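You operate a simulated robot arm through the tools that you are given. There is no shell and no other tool.

The job below is to be done with a simulated robot arm. You get a single attempt, and the scene is never put back.

JOB
Swap the roller's worn cap for the orange cap; bin the old one.
Fine: the bin is the waste tub; the orange cap goes right home in the cap bore.
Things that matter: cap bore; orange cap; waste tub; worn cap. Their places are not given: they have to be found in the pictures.

Only the result counts: the job must be done as asked and must still hold three seconds after the hand-in. Knocking over, shifting, dropping, spilling or breaking anything else fails it. Lids that push on must go on centred and level and be pressed home; caps that screw on are set level and turned clockwise until they are tight.

ROBOT AND FRAMES
A 7-joint arm with a three-finger gripper, fixed in place. Base frame: the origin is on the floor under the middle of its stand, x ahead of it, y to its left, z up. Units: mm, rad, N and s.
With the tool pointing down near the work surface it reaches from about 100 to 880 mm from the base axis. Its first joint turns from -2.897 to 2.897 rad. Payload 2.94 kg.
The TCP is the grasp point between the finger pads, 30 mm short of the fingertips. In the tool frame z runs along the fingers and y along their closing line. The gripper opens to 132 mm; its body begins 107 mm behind the TCP.
Orientation is told as [roll, pitch, yaw] about the base's x, y, z axes, in that order, counted from this pose: with the fingers straight down and closing along the base's y, the tool's x points along the base's -x, its y along +y and its z along -z.

CONTROLS
- The arm moves only by the tool apply_moves. Its argument "targets" is a list of rows, each a list of 3 entries, a list of its own where there are three numbers: the shift along the tool's x, y, z in units of 500 mm (1.0 is 500 mm), then the turn, a rotation vector about the tool's x, y, z in units of 45 degrees (1.0 is 45 degrees), then the gripper command, from -1 (shut) to 1 (fully open), values between in proportion. In form: [[[tx, ty, tz], [ax, ay, az], fingers], ...]. A call has 1 to 20 rows; each row is the pose to reach, as a shift and turn from the pose commanded when the call began, along the tool's axes at that moment. A call with a number of a shift or a turn outside -1 to 1 is refused whole. A row lasts 0.2 s, in which the tool goes at most 50 mm and 0.15 rad; a call with a longer step from one row to the next is refused whole, and so is a gripper value outside its range. A pose out of reach is approached as far as the arm can. The call stops where the force on the tool passes 40 N (or 10 N more than at its start, if that is more) or the arm is blocked; 0.2 s more then pass. The fingers move at their own pace (about 37.4 mm/s each) and stop on an object; they squeeze with about 43 N. The grip force told is the motor's: it shows also when the fingers shut on nothing. Time passes only in rows, and 0.2 s behind the last, so rows that repeat a pose let the fingers close. The reply holds the time, the measured pose of the TCP, the force on the tool along the base axes, the opening and the grip force, in the units named above and with some noise, with the torque about the TCP (base axes, N m) and any sound that the robot's microphone picked up, and new pictures: "pictures" is both (left out), scene, wrist or none.
- Cameras (640 x 400 px; columns grow to the right, rows downward): "scene" is fixed at [220.6, -500.7, 1687.5]; the picture's right is [0.44, -0.90, 0.00], its down [-0.62, -0.31, -0.72] and it looks along [0.65, 0.32, -0.69] (base axes); focal length 334 px, centre (320, 200). "wrist" rides on the gripper at [72, 3, -144] in the tool frame; the picture's right is [-0.04, 1.00, 0.00], its down [-0.88, -0.04, -0.48] and it looks along [-0.47, -0.02, 0.88] (tool axes); focal length 256 px, centre (320, 200).
- raise_lower(by): moves the trunk up (or, below 0, down) by that many mm; the arm rides with it, the base frame stays. It gives what a move gives, with no picture.
- measure_at(camera, pixels): for up to 12 pixels [column, row] of the newest picture of that camera ("zoom" is the newest enlarged one), the place [x, y, z] in the base frame of the surface seen there, good to about 3 mm. The clock stands still meanwhile.
- zoom(camera, box): a new picture of the part [left, top, right, bottom] of that camera's present view, enlarged. The clock stands still meanwhile.
- sign_off(): hands the job in; it is judged then, once.

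Unless the task says otherwise, let go and move clear before handing in.

The tools are called after "Call:" as a command line: name --argument value ..., lists and objects as JSON in quotes. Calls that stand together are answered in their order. apply_moves: Moves the arm, as the interface text tells. Its arguments: {"type":"object","properties":{"targets":{"type":"array"},"pictures":{"type":"string","enum":["both","scene","wrist","none"]}},"required":["targets"]} The other tools are called the same way: raise_lower (by) moves the trunk up or down; measure_at (camera, pixels) gives the place of the surface under pixels of a picture; zoom (camera, box) takes an enlarged picture of a part of a camera's view; sign_off () hands the job in.

At the start:

```text
t: 0.0
ee_pos: [583.3, -78.3, 1284.8]
tcp_rot: [0.002, 0.0, 0.001]
ft_force: [-0.4, 0.2, -0.8]
torque: [-0.02, -0.01, 0.02]
finger_gap: 132.0
grip_force: 0.1
trunk travel left (down, up): [-350.0, 190.0]
```

scene: 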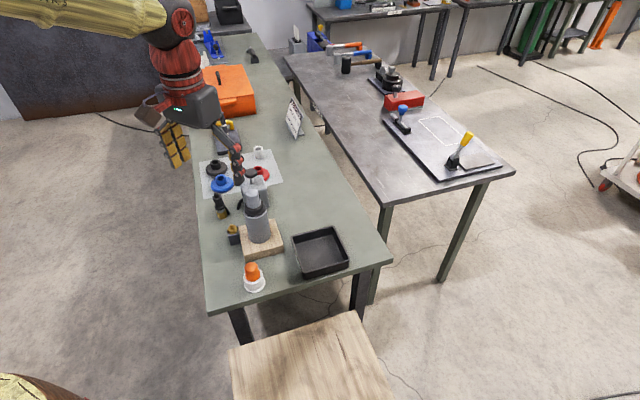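
wrist: 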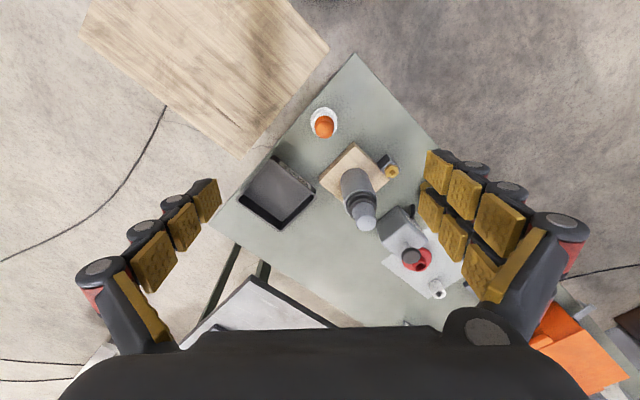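

The scene picture shows a table with a grey roller standing on a wooden block near (258,225), an orange cap on a white holder at (253,275), and a black tray at (320,250). I'll zoom in to identify each of them.

Call:
zoom --camera "scene" --box '[190, 130, 370, 300]'

Call:
zoom --camera "wrist" --box '[220, 60, 480, 320]'

```text
2.35 times, centred on (280, 215) of scene
```

zoom: 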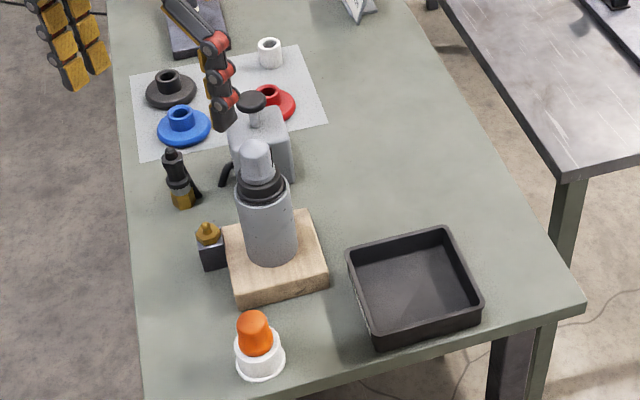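

```text
1.54 times, centred on (350, 190) of wrist
```

zoom: 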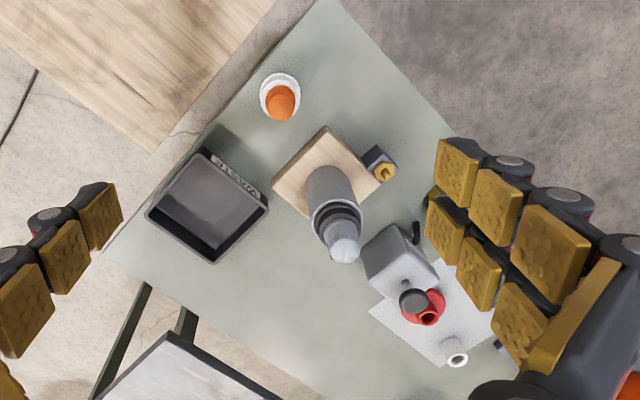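

The tray carries a label that looks like "WASTE", the upright roller has a grey worn cap on top with a dark collar, and the orange cap sits in a white cup. I'll zoom in more on each one.

Call:
zoom --camera "scene" --box '[230, 165, 290, 250]'

Call:
zoom --camera "scene" --box '[230, 250, 280, 300]'

Call:
zoom --camera "wrist" --box '[290, 90, 410, 250]'

Call:
measure_at --camera "scene" --pixels '[[252, 175], [252, 182], [254, 190], [258, 210], [258, 230], [253, 264], [253, 272], [253, 283], [320, 250], [280, 250], [258, 252], [233, 233]]'

Call:
measure_at --camera "wrist" --pixels '[[325, 126], [322, 112], [366, 223], [363, 213], [357, 200], [355, 180], [280, 190], [340, 180], [390, 171], [410, 255], [330, 230]]'

```text
4.71 times, centred on (260, 208) of scene
```

zoom: 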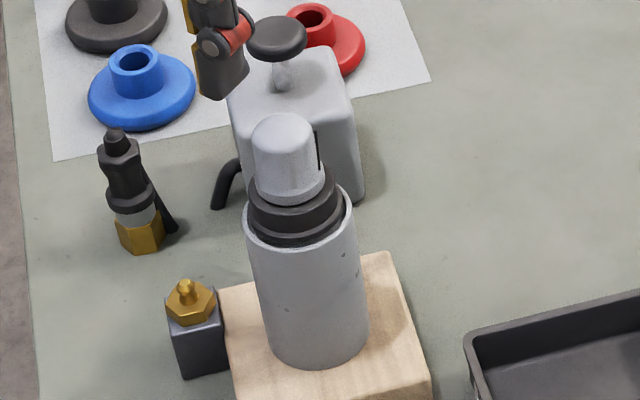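

```text
8.00 times, centred on (255, 275) of scene
```

zoom: 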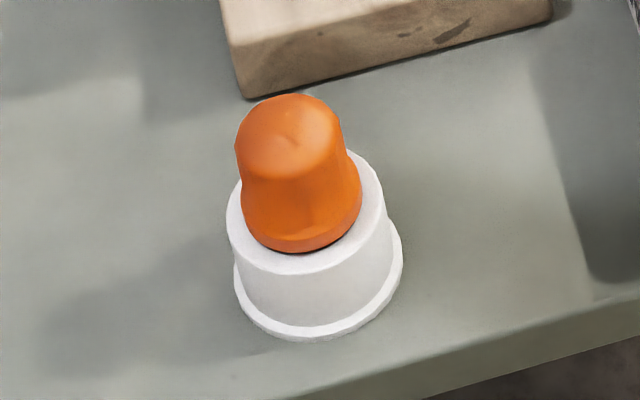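

```text
2.50 times, centred on (350, 170) of wrist
```

zoom: 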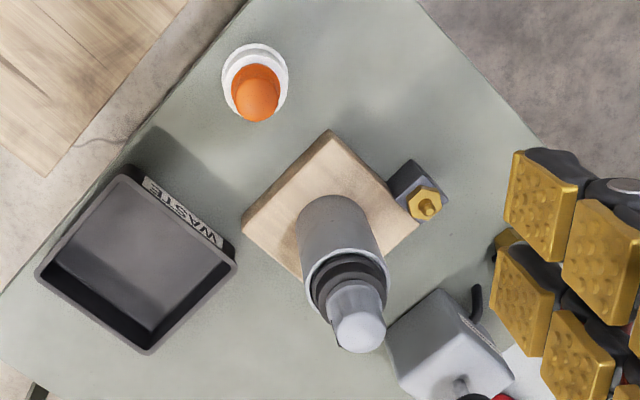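

```text
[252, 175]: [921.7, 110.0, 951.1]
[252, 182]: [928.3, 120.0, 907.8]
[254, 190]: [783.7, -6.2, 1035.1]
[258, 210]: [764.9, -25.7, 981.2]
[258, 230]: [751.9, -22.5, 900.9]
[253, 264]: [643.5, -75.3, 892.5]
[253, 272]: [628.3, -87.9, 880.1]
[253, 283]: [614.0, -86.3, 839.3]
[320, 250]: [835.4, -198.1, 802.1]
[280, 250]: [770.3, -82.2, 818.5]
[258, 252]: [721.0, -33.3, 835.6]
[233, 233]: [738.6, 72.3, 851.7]
```

```text
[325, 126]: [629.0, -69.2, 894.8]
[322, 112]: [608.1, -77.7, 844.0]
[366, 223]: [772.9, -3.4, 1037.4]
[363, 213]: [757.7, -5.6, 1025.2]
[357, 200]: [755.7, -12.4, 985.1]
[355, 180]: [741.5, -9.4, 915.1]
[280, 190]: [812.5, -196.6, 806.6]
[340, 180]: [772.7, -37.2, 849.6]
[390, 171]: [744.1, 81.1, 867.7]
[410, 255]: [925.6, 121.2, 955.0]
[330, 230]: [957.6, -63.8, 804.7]
```

The waste tub is confirmed at about (815,-195), the roller's worn cap top is at about (773,-4,1037), and the orange cap is at about (630,-75,895) in a white cup. I'll bring the wrist camera closer to look at the worn cap and the bore collar.

Call:
apply_moves --targets '[[[-0.03, 0.02, 0.04], [0, 0, 0], 1], [[-0.07, 0.04, 0.08], [0, 0, 0], 1], [[-0.11, 0.07, 0.13], [0, 0, 0], 1], [[-0.15, 0.1, 0.18], [0, 0, 0], 1], [[-0.18, 0.13, 0.23], [0, 0, 0], 1], [[-0.2, 0.146, 0.27], [0, 0, 0], 1], [[-0.2, 0.146, 0.27], [0, 0, 0], 1]]' --pictures "both"

```text
t: 1.6
ee_pos: [683.0, -6.0, 1150.0]
tcp_rot: [0.0, -0.001, -0.001]
ft_force: [0.3, -0.1, 0.5]
torque: [0.02, -0.02, 0.01]
finger_gap: 132.2
grip_force: 0.0
trunk travel left (down, up): [-350.0, 190.0]
```

scene: 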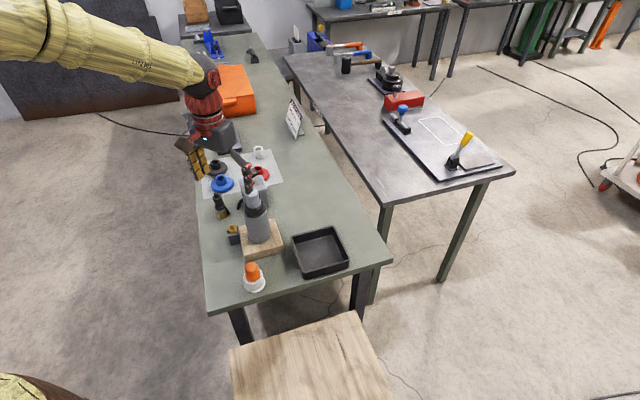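
wrist: 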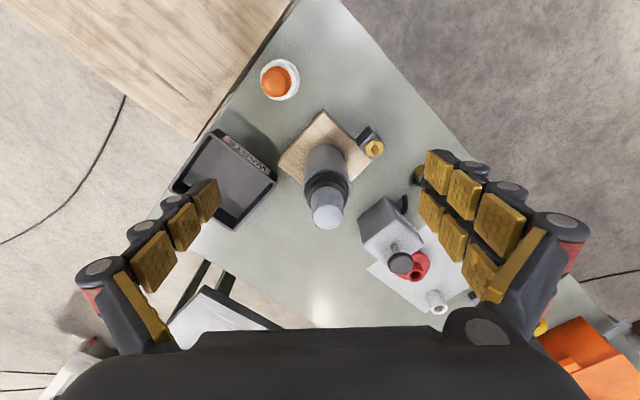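

The wrist view now shows the worn cap at (327,212). I'll zoom in on it.

Call:
zoom --camera "wrist" --box '[285, 140, 370, 240]'

Call:
measure_at --camera "wrist" --pixels '[[327, 215], [327, 222], [327, 206], [327, 196], [327, 188], [327, 180], [314, 212], [340, 212], [343, 195], [310, 195], [325, 160], [277, 80]]'

Call:
zoom --camera "wrist" --box '[170, 40, 310, 240]'

```text
4.00 times, centred on (328, 190) of wrist
```

zoom: 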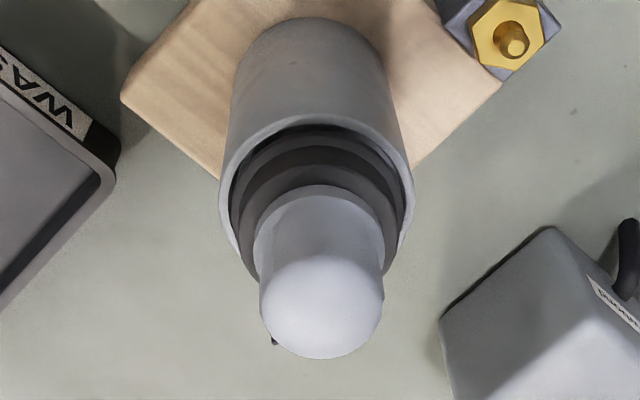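

```text
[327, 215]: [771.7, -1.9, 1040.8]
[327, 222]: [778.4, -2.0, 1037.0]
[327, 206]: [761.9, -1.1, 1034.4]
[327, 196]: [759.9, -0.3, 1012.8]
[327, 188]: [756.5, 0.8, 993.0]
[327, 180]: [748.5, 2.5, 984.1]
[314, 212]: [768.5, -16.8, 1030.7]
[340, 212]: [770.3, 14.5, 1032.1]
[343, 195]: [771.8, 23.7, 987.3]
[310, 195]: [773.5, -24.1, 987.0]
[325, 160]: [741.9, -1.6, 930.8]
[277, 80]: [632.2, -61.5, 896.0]
```

```text
2.00 times, centred on (240, 140) of wrist
```

zoom: 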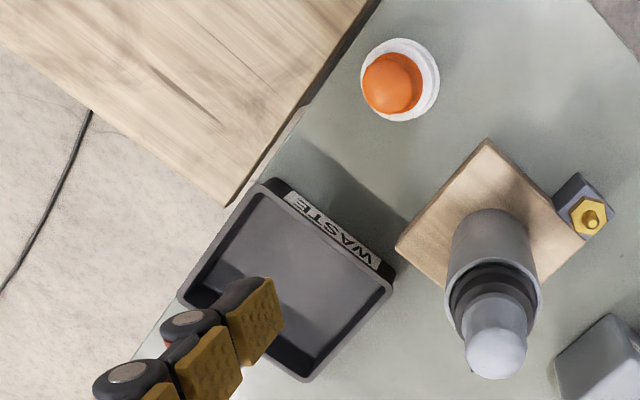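

The worn cap's centre is at about (773,-1), its top is at about 1040, and it has a thin flange above a dark stepped ring. A dark mark on its far side needs another look, so I'll zoom the scene camera there and on the orange cap.

Call:
zoom --camera "scene" --box '[238, 178, 278, 218]'

Call:
zoom --camera "scene" --box '[285, 215, 355, 285]'

Call:
zoom --camera "wrist" --box '[250, 50, 310, 110]'

```text
10.00 times, centred on (258, 198) of scene
```

zoom: 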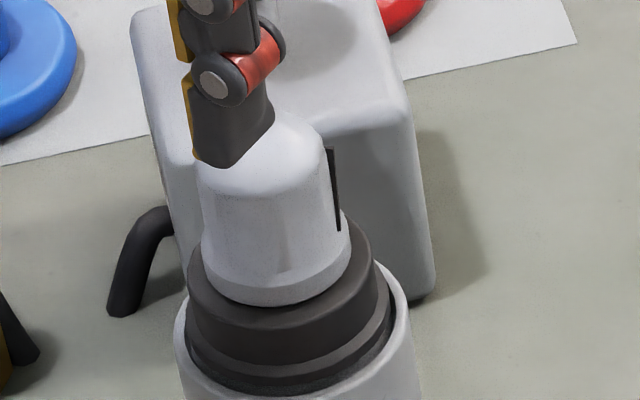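

```text
5.71 times, centred on (320, 250) of scene
```

zoom: 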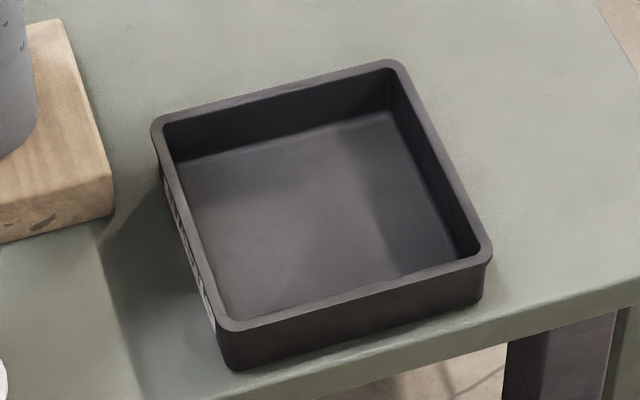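

```text
6.67 times, centred on (280, 80) of wrist
```

zoom: 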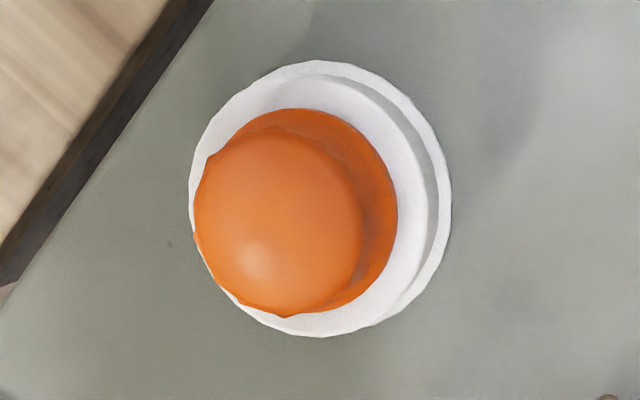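

The worn cap and the orange cap look alike, each with a dome about 36 mm wide and a wider flange. I'll probe heights and edges precisely through the zoomed views.

Call:
zoom --camera "wrist" --box '[295, 160, 359, 240]'

Call:
measure_at --camera "zoom" --pixels '[[315, 300], [320, 340], [320, 250], [320, 215], [320, 205], [320, 195], [320, 185], [320, 175], [320, 160], [320, 145], [320, 130], [320, 115]]'

```text
5.00 times, centred on (327, 200) of wrist
```

zoom: 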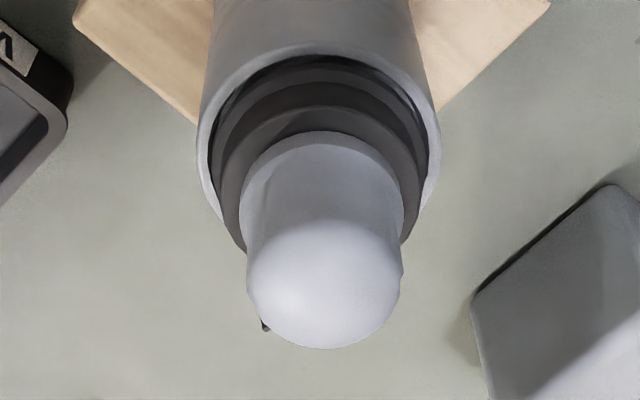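

```text
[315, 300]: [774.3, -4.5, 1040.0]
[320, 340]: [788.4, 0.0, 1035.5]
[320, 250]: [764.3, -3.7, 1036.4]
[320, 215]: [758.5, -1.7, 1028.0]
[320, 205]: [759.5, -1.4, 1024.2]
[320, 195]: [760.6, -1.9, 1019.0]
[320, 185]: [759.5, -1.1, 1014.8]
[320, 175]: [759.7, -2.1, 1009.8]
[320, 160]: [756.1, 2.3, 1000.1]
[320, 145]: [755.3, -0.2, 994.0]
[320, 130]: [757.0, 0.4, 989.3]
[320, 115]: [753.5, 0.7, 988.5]
```

The worn cap's top is at 1040 and its near face at x≈758. Its flange meets the dark ring at about z=994, and the roller rim is at about 985. I'll swing the camera round to the -y side to look at the dark slot before touching anything.

Call:
apply_moves --targets '[[[-0.03, -0.03, 0], [0, 0, -0.16], 1], [[-0.06, -0.06, 0], [0, 0, -0.33], 1], [[-0.09, -0.09, 0], [0, 0, -0.5], 1], [[-0.12, -0.12, 0], [0, 0, -0.67], 1], [[-0.15, -0.15, 0], [0, 0, -0.84], 1], [[-0.18, -0.18, 0], [0, 0, -1.0], 1], [[-0.18, -0.18, 0], [0, 0, -1.0], 1]]' --pictures "wrist"

Call:
apply_moves --targets '[[[0, 0, 0], [0, 0, -0.16], 1], [[0, 0, 0], [0, 0, -0.33], 1], [[0, 0, 0], [0, 0, -0.5], 1], [[0, 0, 0], [0, 0, -0.67], 1], [[0, 0, 0], [0, 0, -0.84], 1], [[0, 0, 0], [0, 0, -1.0], 1], [[0, 0, 0], [0, 0, -1.0], 1]]' --pictures "wrist"

```text
t: 3.2
ee_pos: [771.3, -96.2, 1149.7]
tcp_rot: [0.0, 0.001, 0.788]
ft_force: [-0.8, 0.1, 0.3]
torque: [-0.01, -0.01, -0.01]
finger_gap: 132.2
grip_force: 0.1
trunk travel left (down, up): [-350.0, 190.0]
```

wrist: 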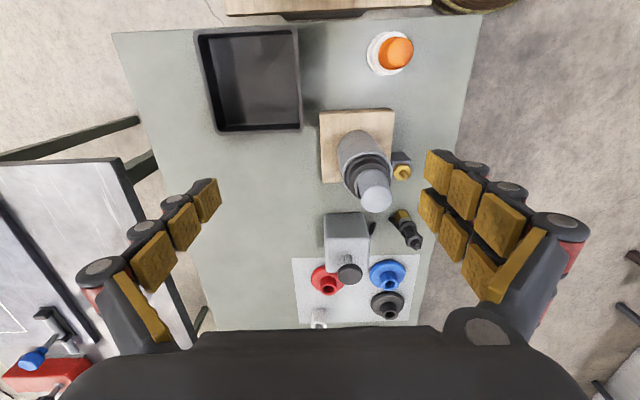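

```text
t: 4.8
ee_pos: [772.9, -94.1, 1149.2]
tcp_rot: [0.001, 0.001, 1.572]
ft_force: [0.2, -0.3, -0.2]
torque: [0.01, 0.01, 0.01]
finger_gap: 131.9
grip_force: 0.1
trunk travel left (down, up): [-350.0, 190.0]
```

wrist: 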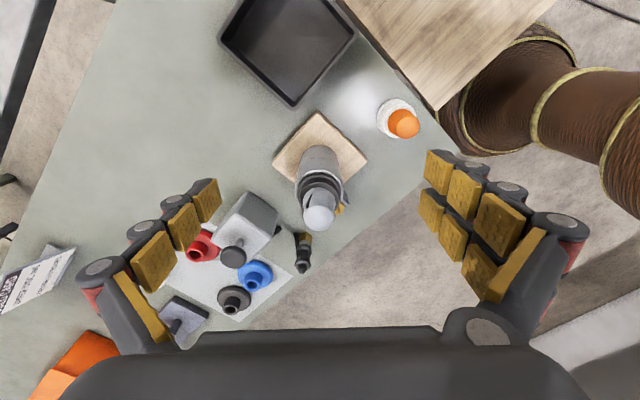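

Call:
zoom --camera "wrist" --box '[280, 140, 360, 240]'

Call:
zoom --camera "scene" --box '[238, 178, 278, 218]'

```text
4.00 times, centred on (320, 190) of wrist
```

zoom: 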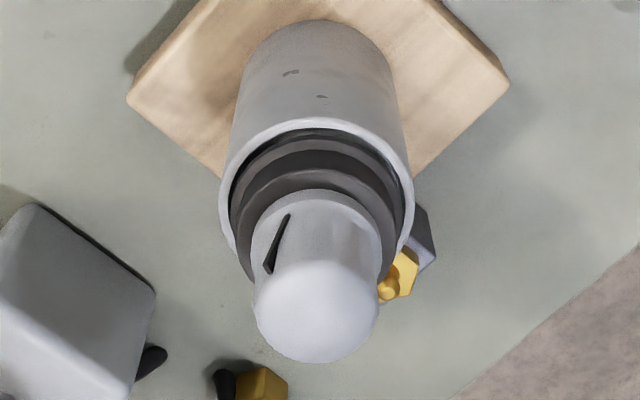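

```text
10.00 times, centred on (258, 198) of scene
```

zoom: 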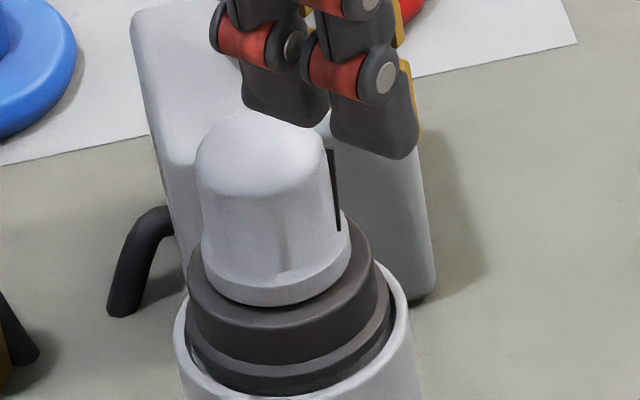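

The dark line is just a thin crack mark on the worn cap's side. I'll measure edge points from this side to fix the cap's centre in x.

Call:
zoom --camera "wrist" --box '[280, 140, 360, 240]'

Call:
measure_at --camera "zoom" --pixels '[[258, 300], [376, 300], [318, 352], [318, 300], [318, 230], [318, 205], [224, 200], [408, 200], [318, 126], [256, 250], [378, 240], [318, 180]]'

Call:
measure_at --camera "wrist" --pixels '[[402, 123], [412, 128], [395, 128], [398, 112], [390, 108], [383, 118], [270, 60], [228, 32], [290, 100], [350, 30], [275, 2], [290, 50]]'

```text
4.00 times, centred on (320, 190) of wrist
```

zoom: 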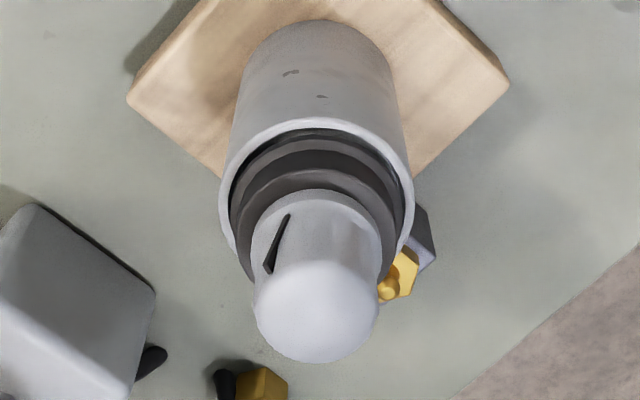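

```text
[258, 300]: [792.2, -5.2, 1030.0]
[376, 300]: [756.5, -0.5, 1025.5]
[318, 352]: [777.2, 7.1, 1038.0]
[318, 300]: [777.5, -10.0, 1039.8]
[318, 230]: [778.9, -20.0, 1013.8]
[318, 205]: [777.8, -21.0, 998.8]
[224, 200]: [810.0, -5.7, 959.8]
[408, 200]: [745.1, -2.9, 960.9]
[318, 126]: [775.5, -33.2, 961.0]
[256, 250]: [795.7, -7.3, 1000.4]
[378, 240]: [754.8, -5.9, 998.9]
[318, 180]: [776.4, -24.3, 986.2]
```

```text
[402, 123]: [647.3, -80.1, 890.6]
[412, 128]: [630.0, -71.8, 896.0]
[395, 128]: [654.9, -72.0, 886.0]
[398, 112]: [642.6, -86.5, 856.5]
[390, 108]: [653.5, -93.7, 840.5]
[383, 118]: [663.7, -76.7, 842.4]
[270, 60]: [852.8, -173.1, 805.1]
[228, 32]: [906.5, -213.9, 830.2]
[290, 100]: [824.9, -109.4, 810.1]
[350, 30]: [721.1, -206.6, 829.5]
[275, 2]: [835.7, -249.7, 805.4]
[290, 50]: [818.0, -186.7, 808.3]
```

The cap's centre comes out at about (776,0), and the orange cap's at about (638,-70). Before gripping I'll zoom on the fingers at the right (460,210) and the left (200,210) to see the spacing of the two-finger side.

Call:
zoom --camera "wrist" --box '[400, 130, 600, 330]'

Call:
zoom --camera "wrist" --box '[60, 150, 260, 350]'

Call:
measure_at --camera "wrist" --pixels '[[428, 155], [428, 175], [450, 165], [450, 185], [424, 196], [424, 213], [440, 205], [440, 228], [218, 185], [218, 210], [195, 190], [198, 218]]'

```text
2.00 times, centred on (500, 230) of wrist
```

zoom: 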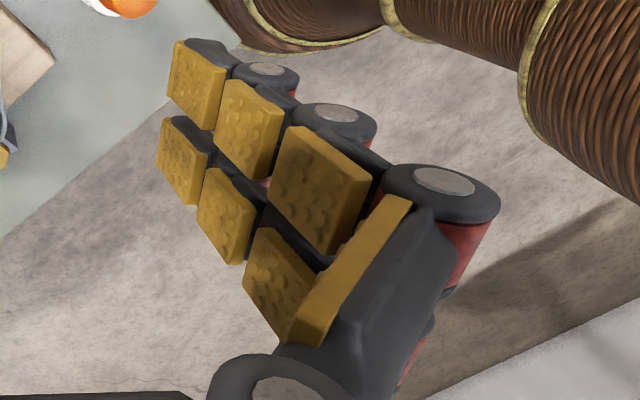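

```text
2.00 times, centred on (160, 250) of wrist
```

zoom: 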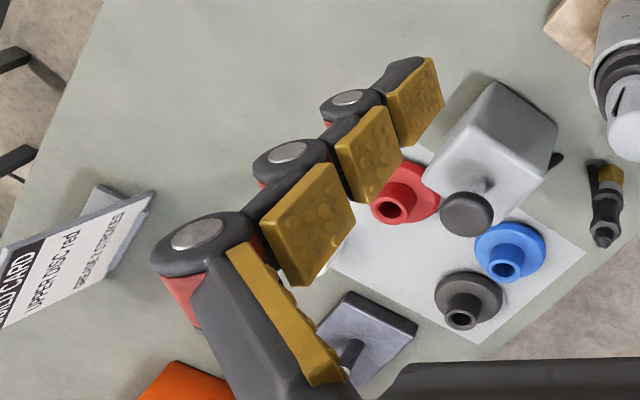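

```text
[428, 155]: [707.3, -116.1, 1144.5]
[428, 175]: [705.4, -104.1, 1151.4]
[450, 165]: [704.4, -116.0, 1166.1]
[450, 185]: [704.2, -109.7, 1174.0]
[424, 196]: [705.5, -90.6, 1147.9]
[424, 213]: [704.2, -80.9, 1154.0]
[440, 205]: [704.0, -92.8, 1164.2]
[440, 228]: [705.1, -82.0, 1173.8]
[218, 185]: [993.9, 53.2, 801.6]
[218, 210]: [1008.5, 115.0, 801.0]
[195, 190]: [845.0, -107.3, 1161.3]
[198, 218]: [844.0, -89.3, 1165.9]
```

The pads sit at x≈705 on the two-finger side and x≈845 on the single-finger side. The tips look higher than 30 mm below the TCP when the fingers are fully open. I'll part-close the fingers to about 50 mm here in free air, well clear of everything, to learn how the tips move.

Call:
apply_moves --targets '[[[0, 0, 0], [0, 0, 0], -0.24], [[0, 0, 0], [0, 0, 0], -0.24], [[0, 0, 0], [0, 0, 0], -0.24], [[0, 0, 0], [0, 0, 0], -0.24], [[0, 0, 0], [0, 0, 0], -0.24], [[0, 0, 0], [0, 0, 0], -0.24], [[0, 0, 0], [0, 0, 0], -0.24]]' --pictures "both"

```text
t: 6.4
ee_pos: [773.2, -94.8, 1150.0]
tcp_rot: [-0.002, -0.001, 1.57]
ft_force: [-0.1, -0.2, 0.2]
torque: [-0.01, 0.0, 0.01]
finger_gap: 49.9
grip_force: 0.0
trunk travel left (down, up): [-350.0, 190.0]
```

scene: 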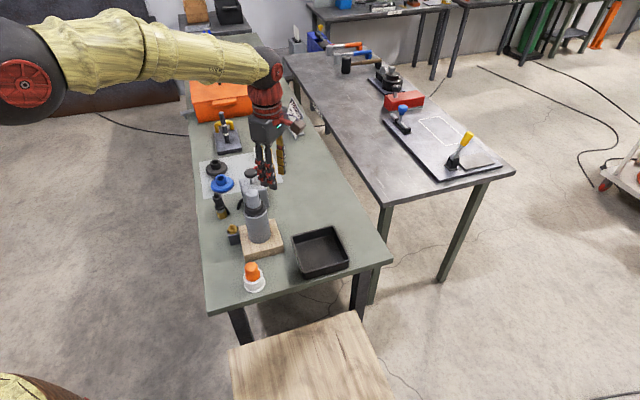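
wrist: 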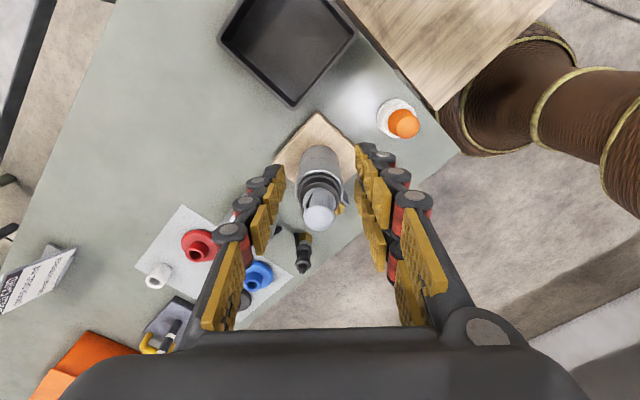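

Call:
zoom --camera "wrist" --box '[220, 130, 420, 255]'

Call:
zoom --camera "scene" --box '[230, 100, 310, 200]'

Call:
measure_at --camera "wrist" --pixels '[[356, 146], [357, 155], [362, 160], [357, 178], [362, 188], [367, 165], [372, 205], [283, 168], [283, 180], [276, 182], [262, 206], [278, 205]]'

```text
3.20 times, centred on (320, 192) of wrist
```

zoom: 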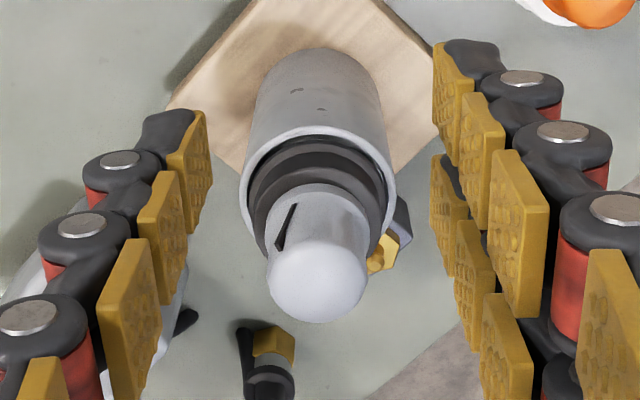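

```text
4.00 times, centred on (270, 150) of scene
```

zoom: 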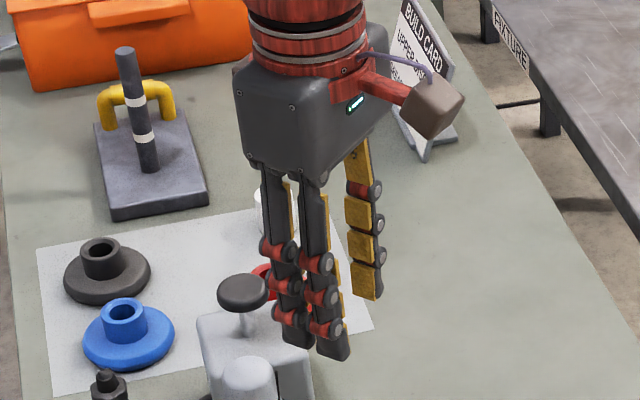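

```text
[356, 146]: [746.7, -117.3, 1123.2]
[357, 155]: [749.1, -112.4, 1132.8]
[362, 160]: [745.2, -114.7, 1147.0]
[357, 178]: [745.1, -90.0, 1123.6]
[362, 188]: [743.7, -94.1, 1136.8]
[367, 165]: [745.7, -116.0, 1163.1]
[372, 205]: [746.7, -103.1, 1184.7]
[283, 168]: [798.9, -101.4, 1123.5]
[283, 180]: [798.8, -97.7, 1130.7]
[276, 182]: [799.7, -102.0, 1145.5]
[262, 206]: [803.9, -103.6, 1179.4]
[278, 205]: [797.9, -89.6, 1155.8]
```

At a 50 mm opening the tips reach about 30 mm below the TCP, so they swing down as they close. The yaw of 90° also keeps the pads off the crack mark. I'll move above the cap at (777.5, 0) with the fingers about 80 mm apart.

Call:
apply_moves --targets '[[[-0.05, -0.002, 0.0], [0, 0, 0], 0.2], [[-0.1, -0.004, 0.0], [0, 0, 0], 0.2], [[-0.15, -0.006, 0.03], [0, 0, 0], 0.2], [[-0.1892, -0.0086, 0.06], [0, 0, 0], 0.2], [[-0.1892, -0.0086, 0.09], [0, 0, 0], 0.2], [[-0.1892, -0.0086, 0.09], [0, 0, 0], 0.2]]' --pictures "both"

```text
t: 7.8
ee_pos: [775.3, -0.5, 1104.0]
tcp_rot: [-0.001, 0.0, 1.571]
ft_force: [0.4, -0.1, 0.2]
torque: [0.03, 0.02, -0.03]
finger_gap: 79.3
grip_force: 0.1
trunk travel left (down, up): [-350.0, 190.0]
```

scene: 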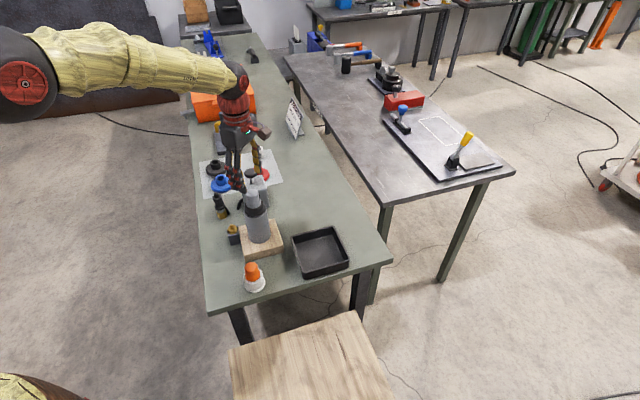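
wrist: 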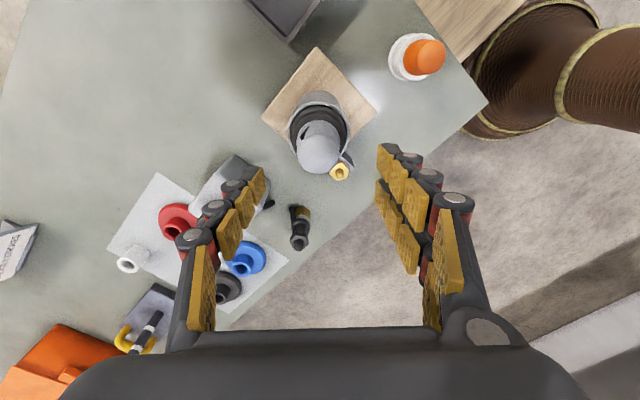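

The wrist view shows the cap at (319,145), between the fingers and ahead of them. I'll zoom in and measure its edges against the fingers.

Call:
zoom --camera "wrist" --box '[280, 85, 360, 185]'

Call:
measure_at --camera "zoom" --pixels '[[240, 250], [395, 250], [318, 180], [318, 250], [318, 300], [318, 320], [250, 200], [395, 200], [210, 140], [435, 140], [318, 60], [318, 110]]'

```text
4.00 times, centred on (320, 135) of wrist
```

zoom: 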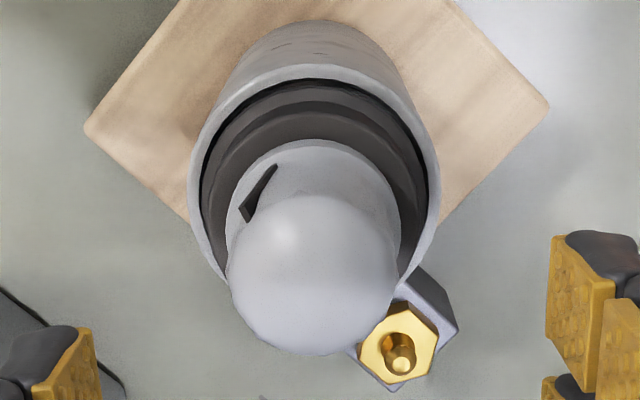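

```text
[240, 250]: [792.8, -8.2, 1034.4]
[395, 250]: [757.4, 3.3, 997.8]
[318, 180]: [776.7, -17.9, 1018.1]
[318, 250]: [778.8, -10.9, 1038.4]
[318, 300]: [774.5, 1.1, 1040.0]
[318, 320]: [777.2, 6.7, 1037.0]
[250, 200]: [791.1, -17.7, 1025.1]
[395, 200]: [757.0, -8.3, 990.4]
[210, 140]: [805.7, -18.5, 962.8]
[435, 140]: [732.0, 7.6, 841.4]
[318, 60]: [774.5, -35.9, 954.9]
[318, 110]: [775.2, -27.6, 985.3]
```

From the image, the cap lies about 1 mm to the +x side of the finger midline. I'll shift by that much and descend to 1062 with a 70 mm opening, then check.

Call:
apply_moves --targets '[[[0, -0.002, 0.02], [0, 0, 0], 0.06], [[0, -0.002, 0.045], [0, 0, 0], 0.06], [[0, -0.002, 0.07], [0, 0, 0], 0.06], [[0, -0.002, 0.085], [0, 0, 0], 0.06], [[0, -0.002, 0.085], [0, 0, 0], 0.06]]' --pictures "both"

```text
t: 9.0
ee_pos: [777.3, 0.5, 1062.2]
tcp_rot: [0.002, -0.002, 1.57]
ft_force: [0.3, 0.6, -0.5]
torque: [-0.01, 0.01, 0.03]
finger_gap: 69.7
grip_force: 0.0
trunk travel left (down, up): [-350.0, 190.0]
```

scene: 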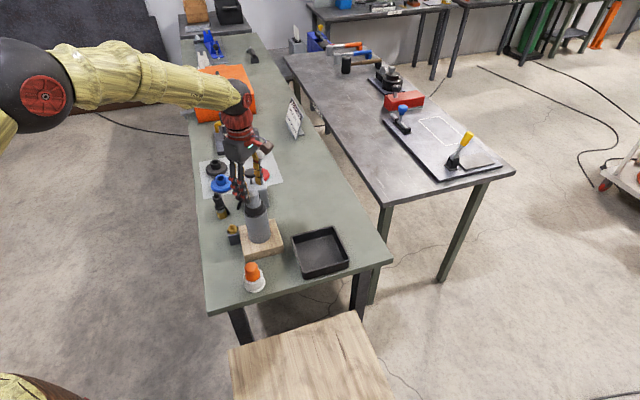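
wrist: 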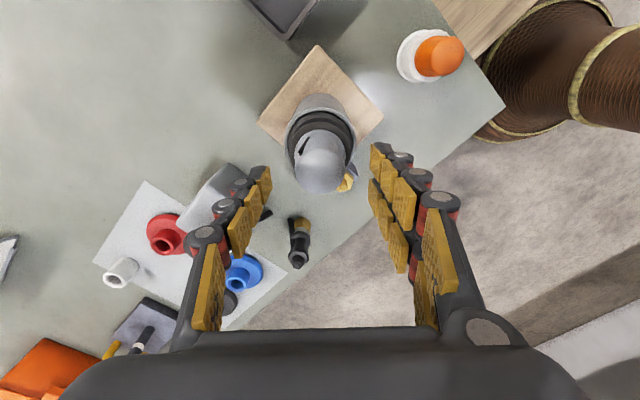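

Call:
zoom --camera "wrist" --box '[240, 90, 400, 215]'

Call:
zoom --camera "scene" --box '[225, 150, 290, 220]'

```text
3.20 times, centred on (320, 152) of wrist
```

zoom: 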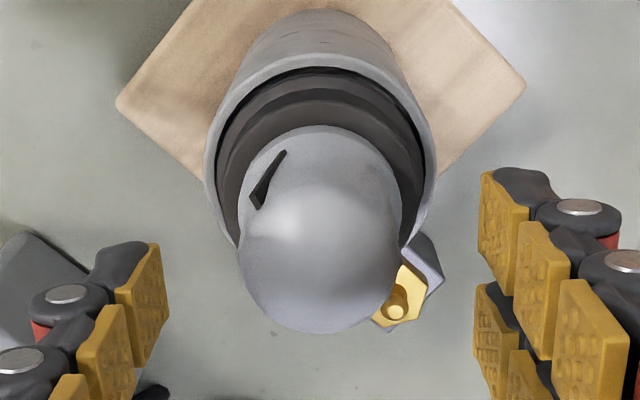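

```text
5.71 times, centred on (258, 185) of scene
```

zoom: 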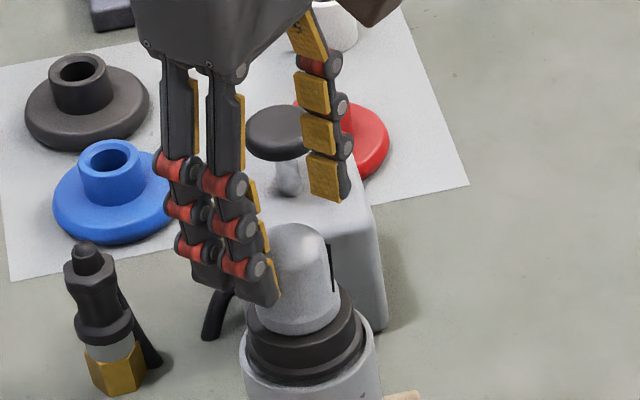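

The scene-camera geometry and wrist-camera geometry differ by a few mm. I'll measure the fingertips and the cap together in the same scene zoom to get their relative position directly.

Call:
measure_at --camera "zoom" --pixels '[[205, 275], [258, 290], [275, 293], [325, 185], [310, 160], [342, 190], [300, 235], [300, 260], [300, 290], [282, 280], [325, 290], [300, 320]]'

Call:
zoom --camera "scene" --box '[240, 165, 276, 210]'

```text
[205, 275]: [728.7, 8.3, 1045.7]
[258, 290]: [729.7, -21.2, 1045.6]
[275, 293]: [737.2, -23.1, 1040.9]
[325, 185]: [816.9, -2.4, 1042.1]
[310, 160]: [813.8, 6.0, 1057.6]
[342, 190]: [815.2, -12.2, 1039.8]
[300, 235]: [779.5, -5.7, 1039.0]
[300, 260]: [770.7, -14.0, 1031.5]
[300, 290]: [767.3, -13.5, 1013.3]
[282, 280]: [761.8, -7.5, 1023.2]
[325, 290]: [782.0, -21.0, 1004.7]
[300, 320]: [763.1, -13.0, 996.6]
```

```text
8.89 times, centred on (258, 188) of scene
```

zoom: 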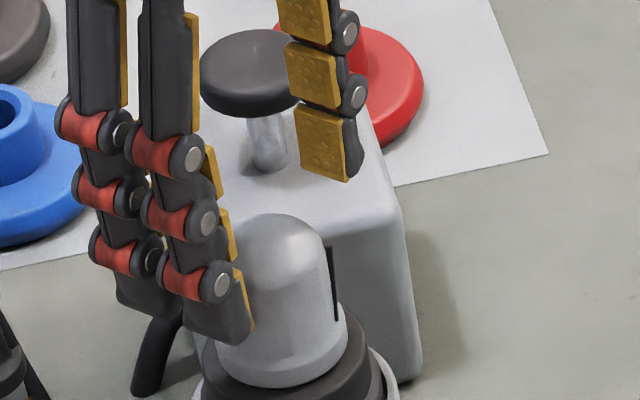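

The finger midline and the cap agree within about 1–2 mm. I'll descend to a TCP of about z 1036, which puts the tips at about 1006, just above the flange. No closing yet.

Call:
apply_moves --targets '[[[0, 0, 0.015], [0, 0, 0], 0.0], [[0, 0, 0.03], [0, 0, 0], 0.0], [[0, 0, 0.045], [0, 0, 0], 0.0], [[0, 0, 0.052], [0, 0, 0], 0.0], [[0, 0, 0.052], [0, 0, 0], 0.0]]' --pictures "both"

```text
t: 10.2
ee_pos: [778.4, -0.1, 1034.1]
tcp_rot: [0.0, -0.001, 1.571]
ft_force: [0.0, 0.1, 0.0]
torque: [0.0, -0.01, 0.03]
finger_gap: 66.0
grip_force: 0.1
trunk travel left (down, up): [-350.0, 190.0]
```

scene: 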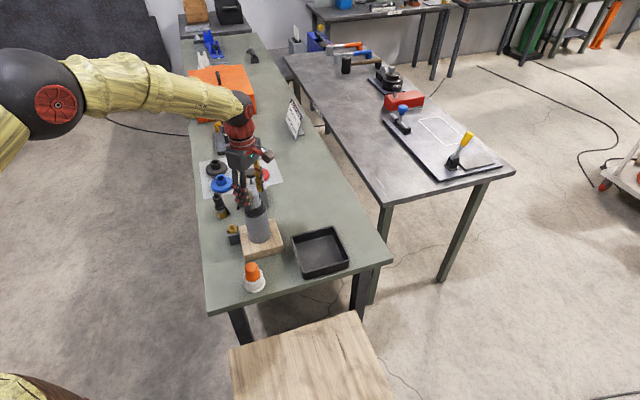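
wrist: 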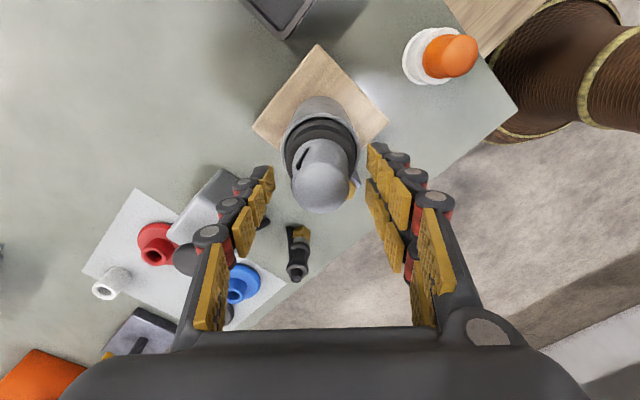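

Call:
zoom --camera "wrist" --box '[240, 110, 400, 235]'

Call:
zoom --camera "scene" --box '[236, 170, 276, 220]'

```text
3.20 times, centred on (320, 172) of wrist
```

zoom: 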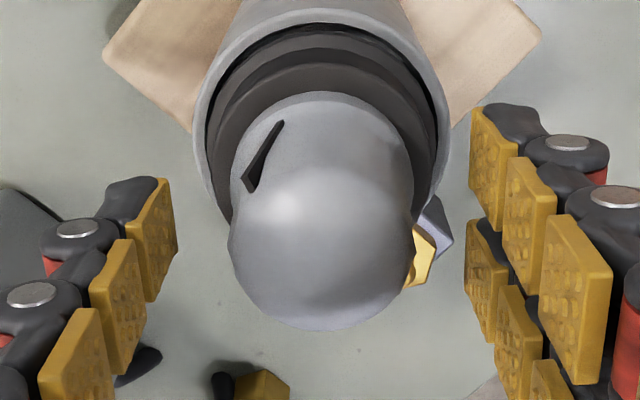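

```text
8.00 times, centred on (256, 195) of scene
```

zoom: 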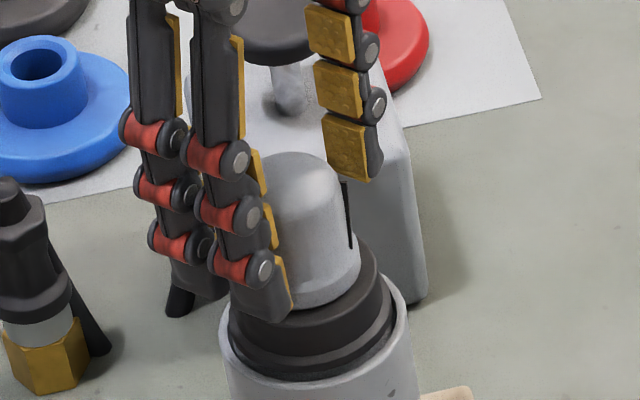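

The midline checks out, and the cap may sit about 1 mm towards -y. I'll nudge by 1 mm and start closing on the dome.

Call:
apply_moves --targets '[[[0.002, 0, 0], [0, 0, 0], -0.36], [[0.002, 0, 0], [0, 0, 0], -0.36], [[0.002, 0, 0], [0, 0, 0], -0.36], [[0.002, 0, 0], [0, 0, 0], -0.36]]' --pictures "both"

Call:
zoom --camera "wrist" --box '[250, 110, 390, 235]'

Call:
zoom --camera "scene" --box '[236, 170, 276, 220]'

```text
t: 11.2
ee_pos: [778.0, -0.0, 1035.2]
tcp_rot: [0.001, -0.001, 1.57]
ft_force: [0.1, -0.5, -0.6]
torque: [-0.02, -0.04, -0.01]
finger_gap: 42.0
grip_force: 0.1
trunk travel left (down, up): [-350.0, 190.0]
```

scene: 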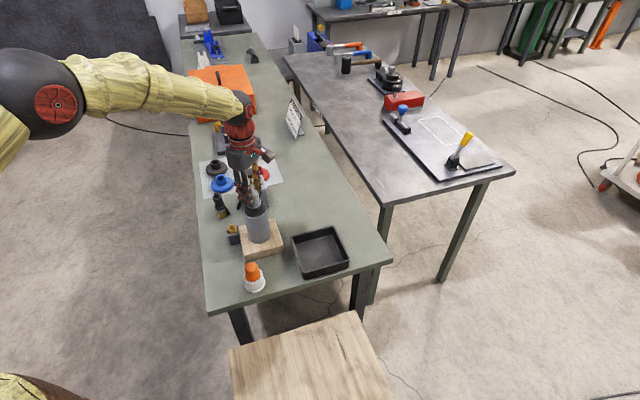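
wrist: 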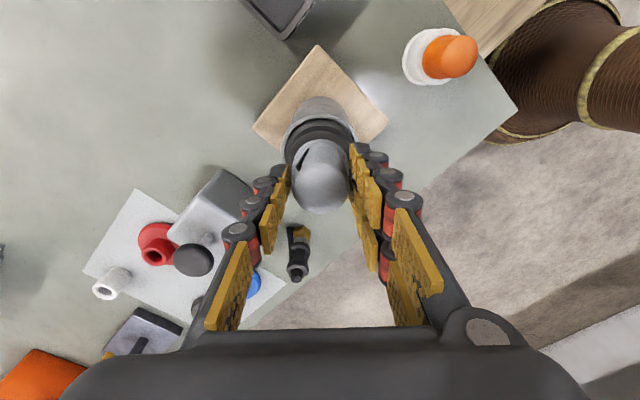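

```text
3.20 times, centred on (320, 172) of wrist
```

zoom: 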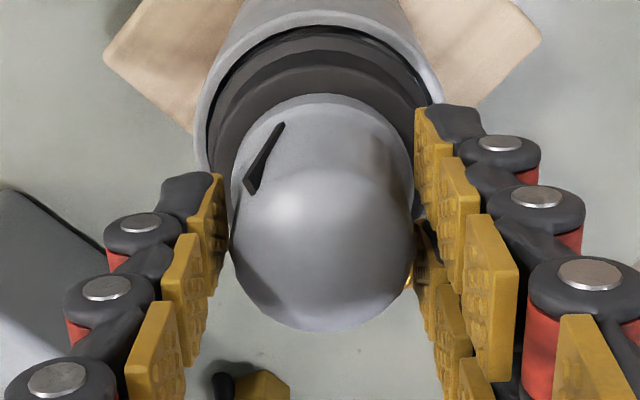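

```text
8.00 times, centred on (256, 195) of scene
```

zoom: 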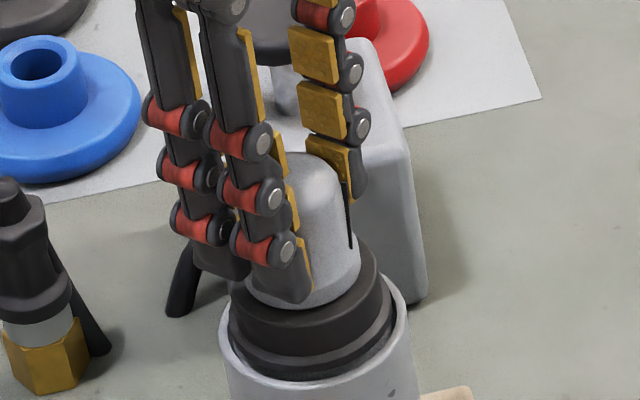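

The gaps on both sides are now even: the left pad is at 225 against the dome edge at 228, and the right pad at 414 against the edge at 414 (zoom). I'll close to contact and read the forces.

Call:
apply_moves --targets '[[[0, 0, 0], [0, 0, 0], -0.6], [[0, 0, 0], [0, 0, 0], -1], [[0, 0, 0], [0, 0, 0], -1], [[0, 0, 0], [0, 0, 0], -1]]' --pictures "both"

Call:
zoom --camera "wrist" --box '[250, 110, 390, 235]'

Call:
zoom --camera "scene" --box '[236, 170, 276, 220]'

```text
t: 12.2
ee_pos: [779.2, -0.1, 1035.4]
tcp_rot: [0.001, -0.002, 1.572]
ft_force: [-0.7, -1.1, -0.5]
torque: [0.01, 0.0, 0.02]
finger_gap: 36.6
grip_force: 43.3
trunk travel left (down, up): [-350.0, 190.0]
```

scene: 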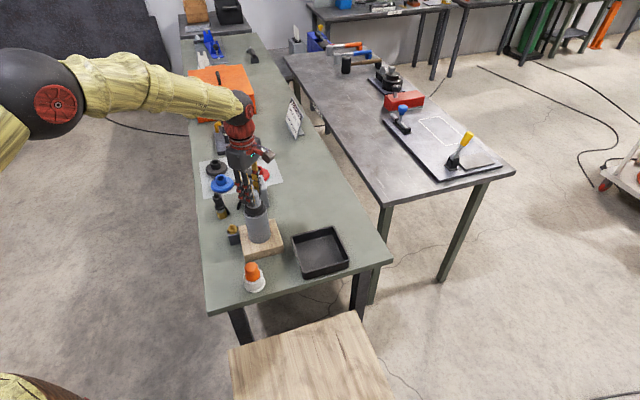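
wrist: 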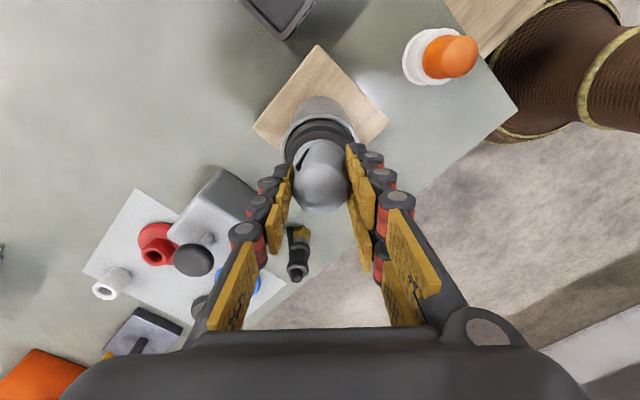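

```text
3.20 times, centred on (320, 172) of wrist
```

zoom: 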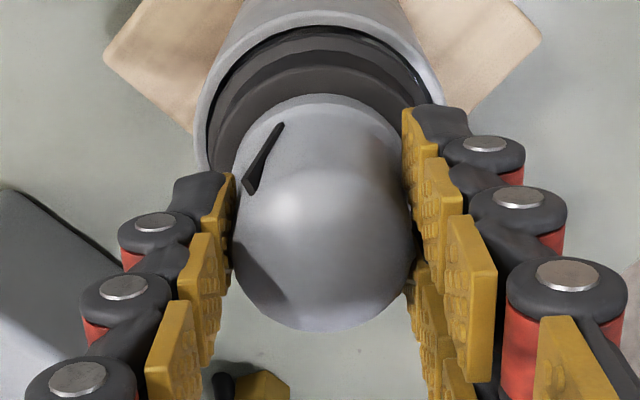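

```text
8.00 times, centred on (256, 195) of scene
```

zoom: 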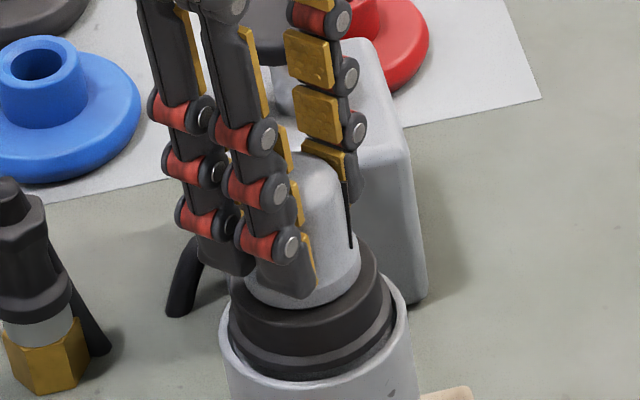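

The cap is held with a 36.6 mm gap, 43 N of grip and almost no side force. I'll pull straight up gently, 4 mm in small steps, and watch the force.

Call:
apply_moves --targets '[[[0, 0, -0.002], [0, 0, 0], -1], [[0, 0, -0.004], [0, 0, 0], -1], [[0, 0, -0.006], [0, 0, 0], -1], [[0, 0, -0.008], [0, 0, 0], -1], [[0, 0, -0.008], [0, 0, 0], -1]]' --pictures "both"

Call:
zoom --camera "scene" --box '[236, 170, 276, 220]'

Call:
zoom --camera "wrist" --box '[250, 110, 390, 235]'

```text
t: 13.4
ee_pos: [778.2, -1.0, 1040.4]
tcp_rot: [0.0, -0.001, 1.569]
ft_force: [-0.6, -0.7, -0.9]
torque: [-0.01, -0.01, -0.01]
finger_gap: 36.7
grip_force: 43.1
trunk travel left (down, up): [-350.0, 190.0]
```

scene: 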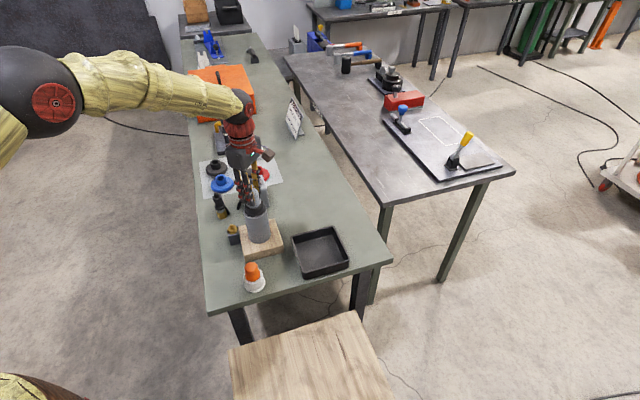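
wrist: 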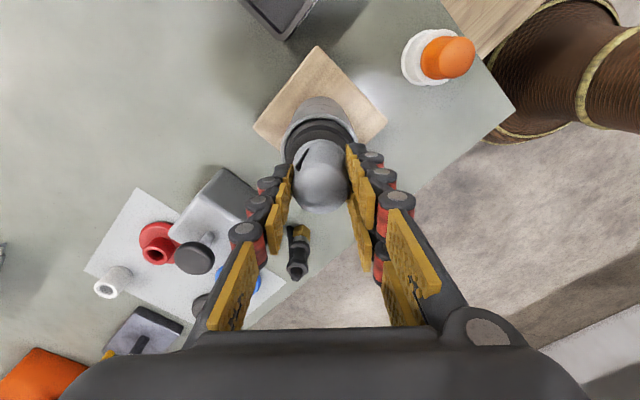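

```text
8.00 times, centred on (256, 195) of scene
```

zoom: 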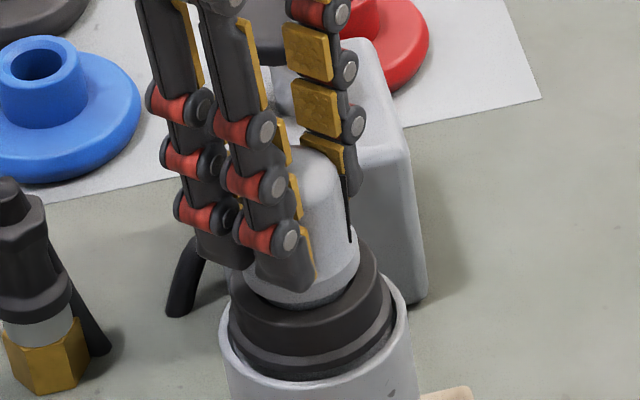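

```text
3.20 times, centred on (320, 172) of wrist
```

zoom: 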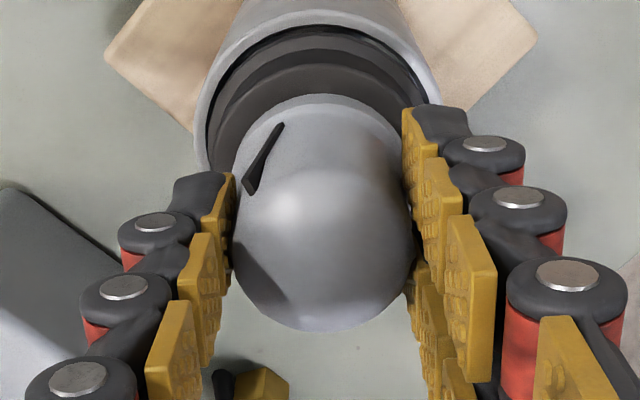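

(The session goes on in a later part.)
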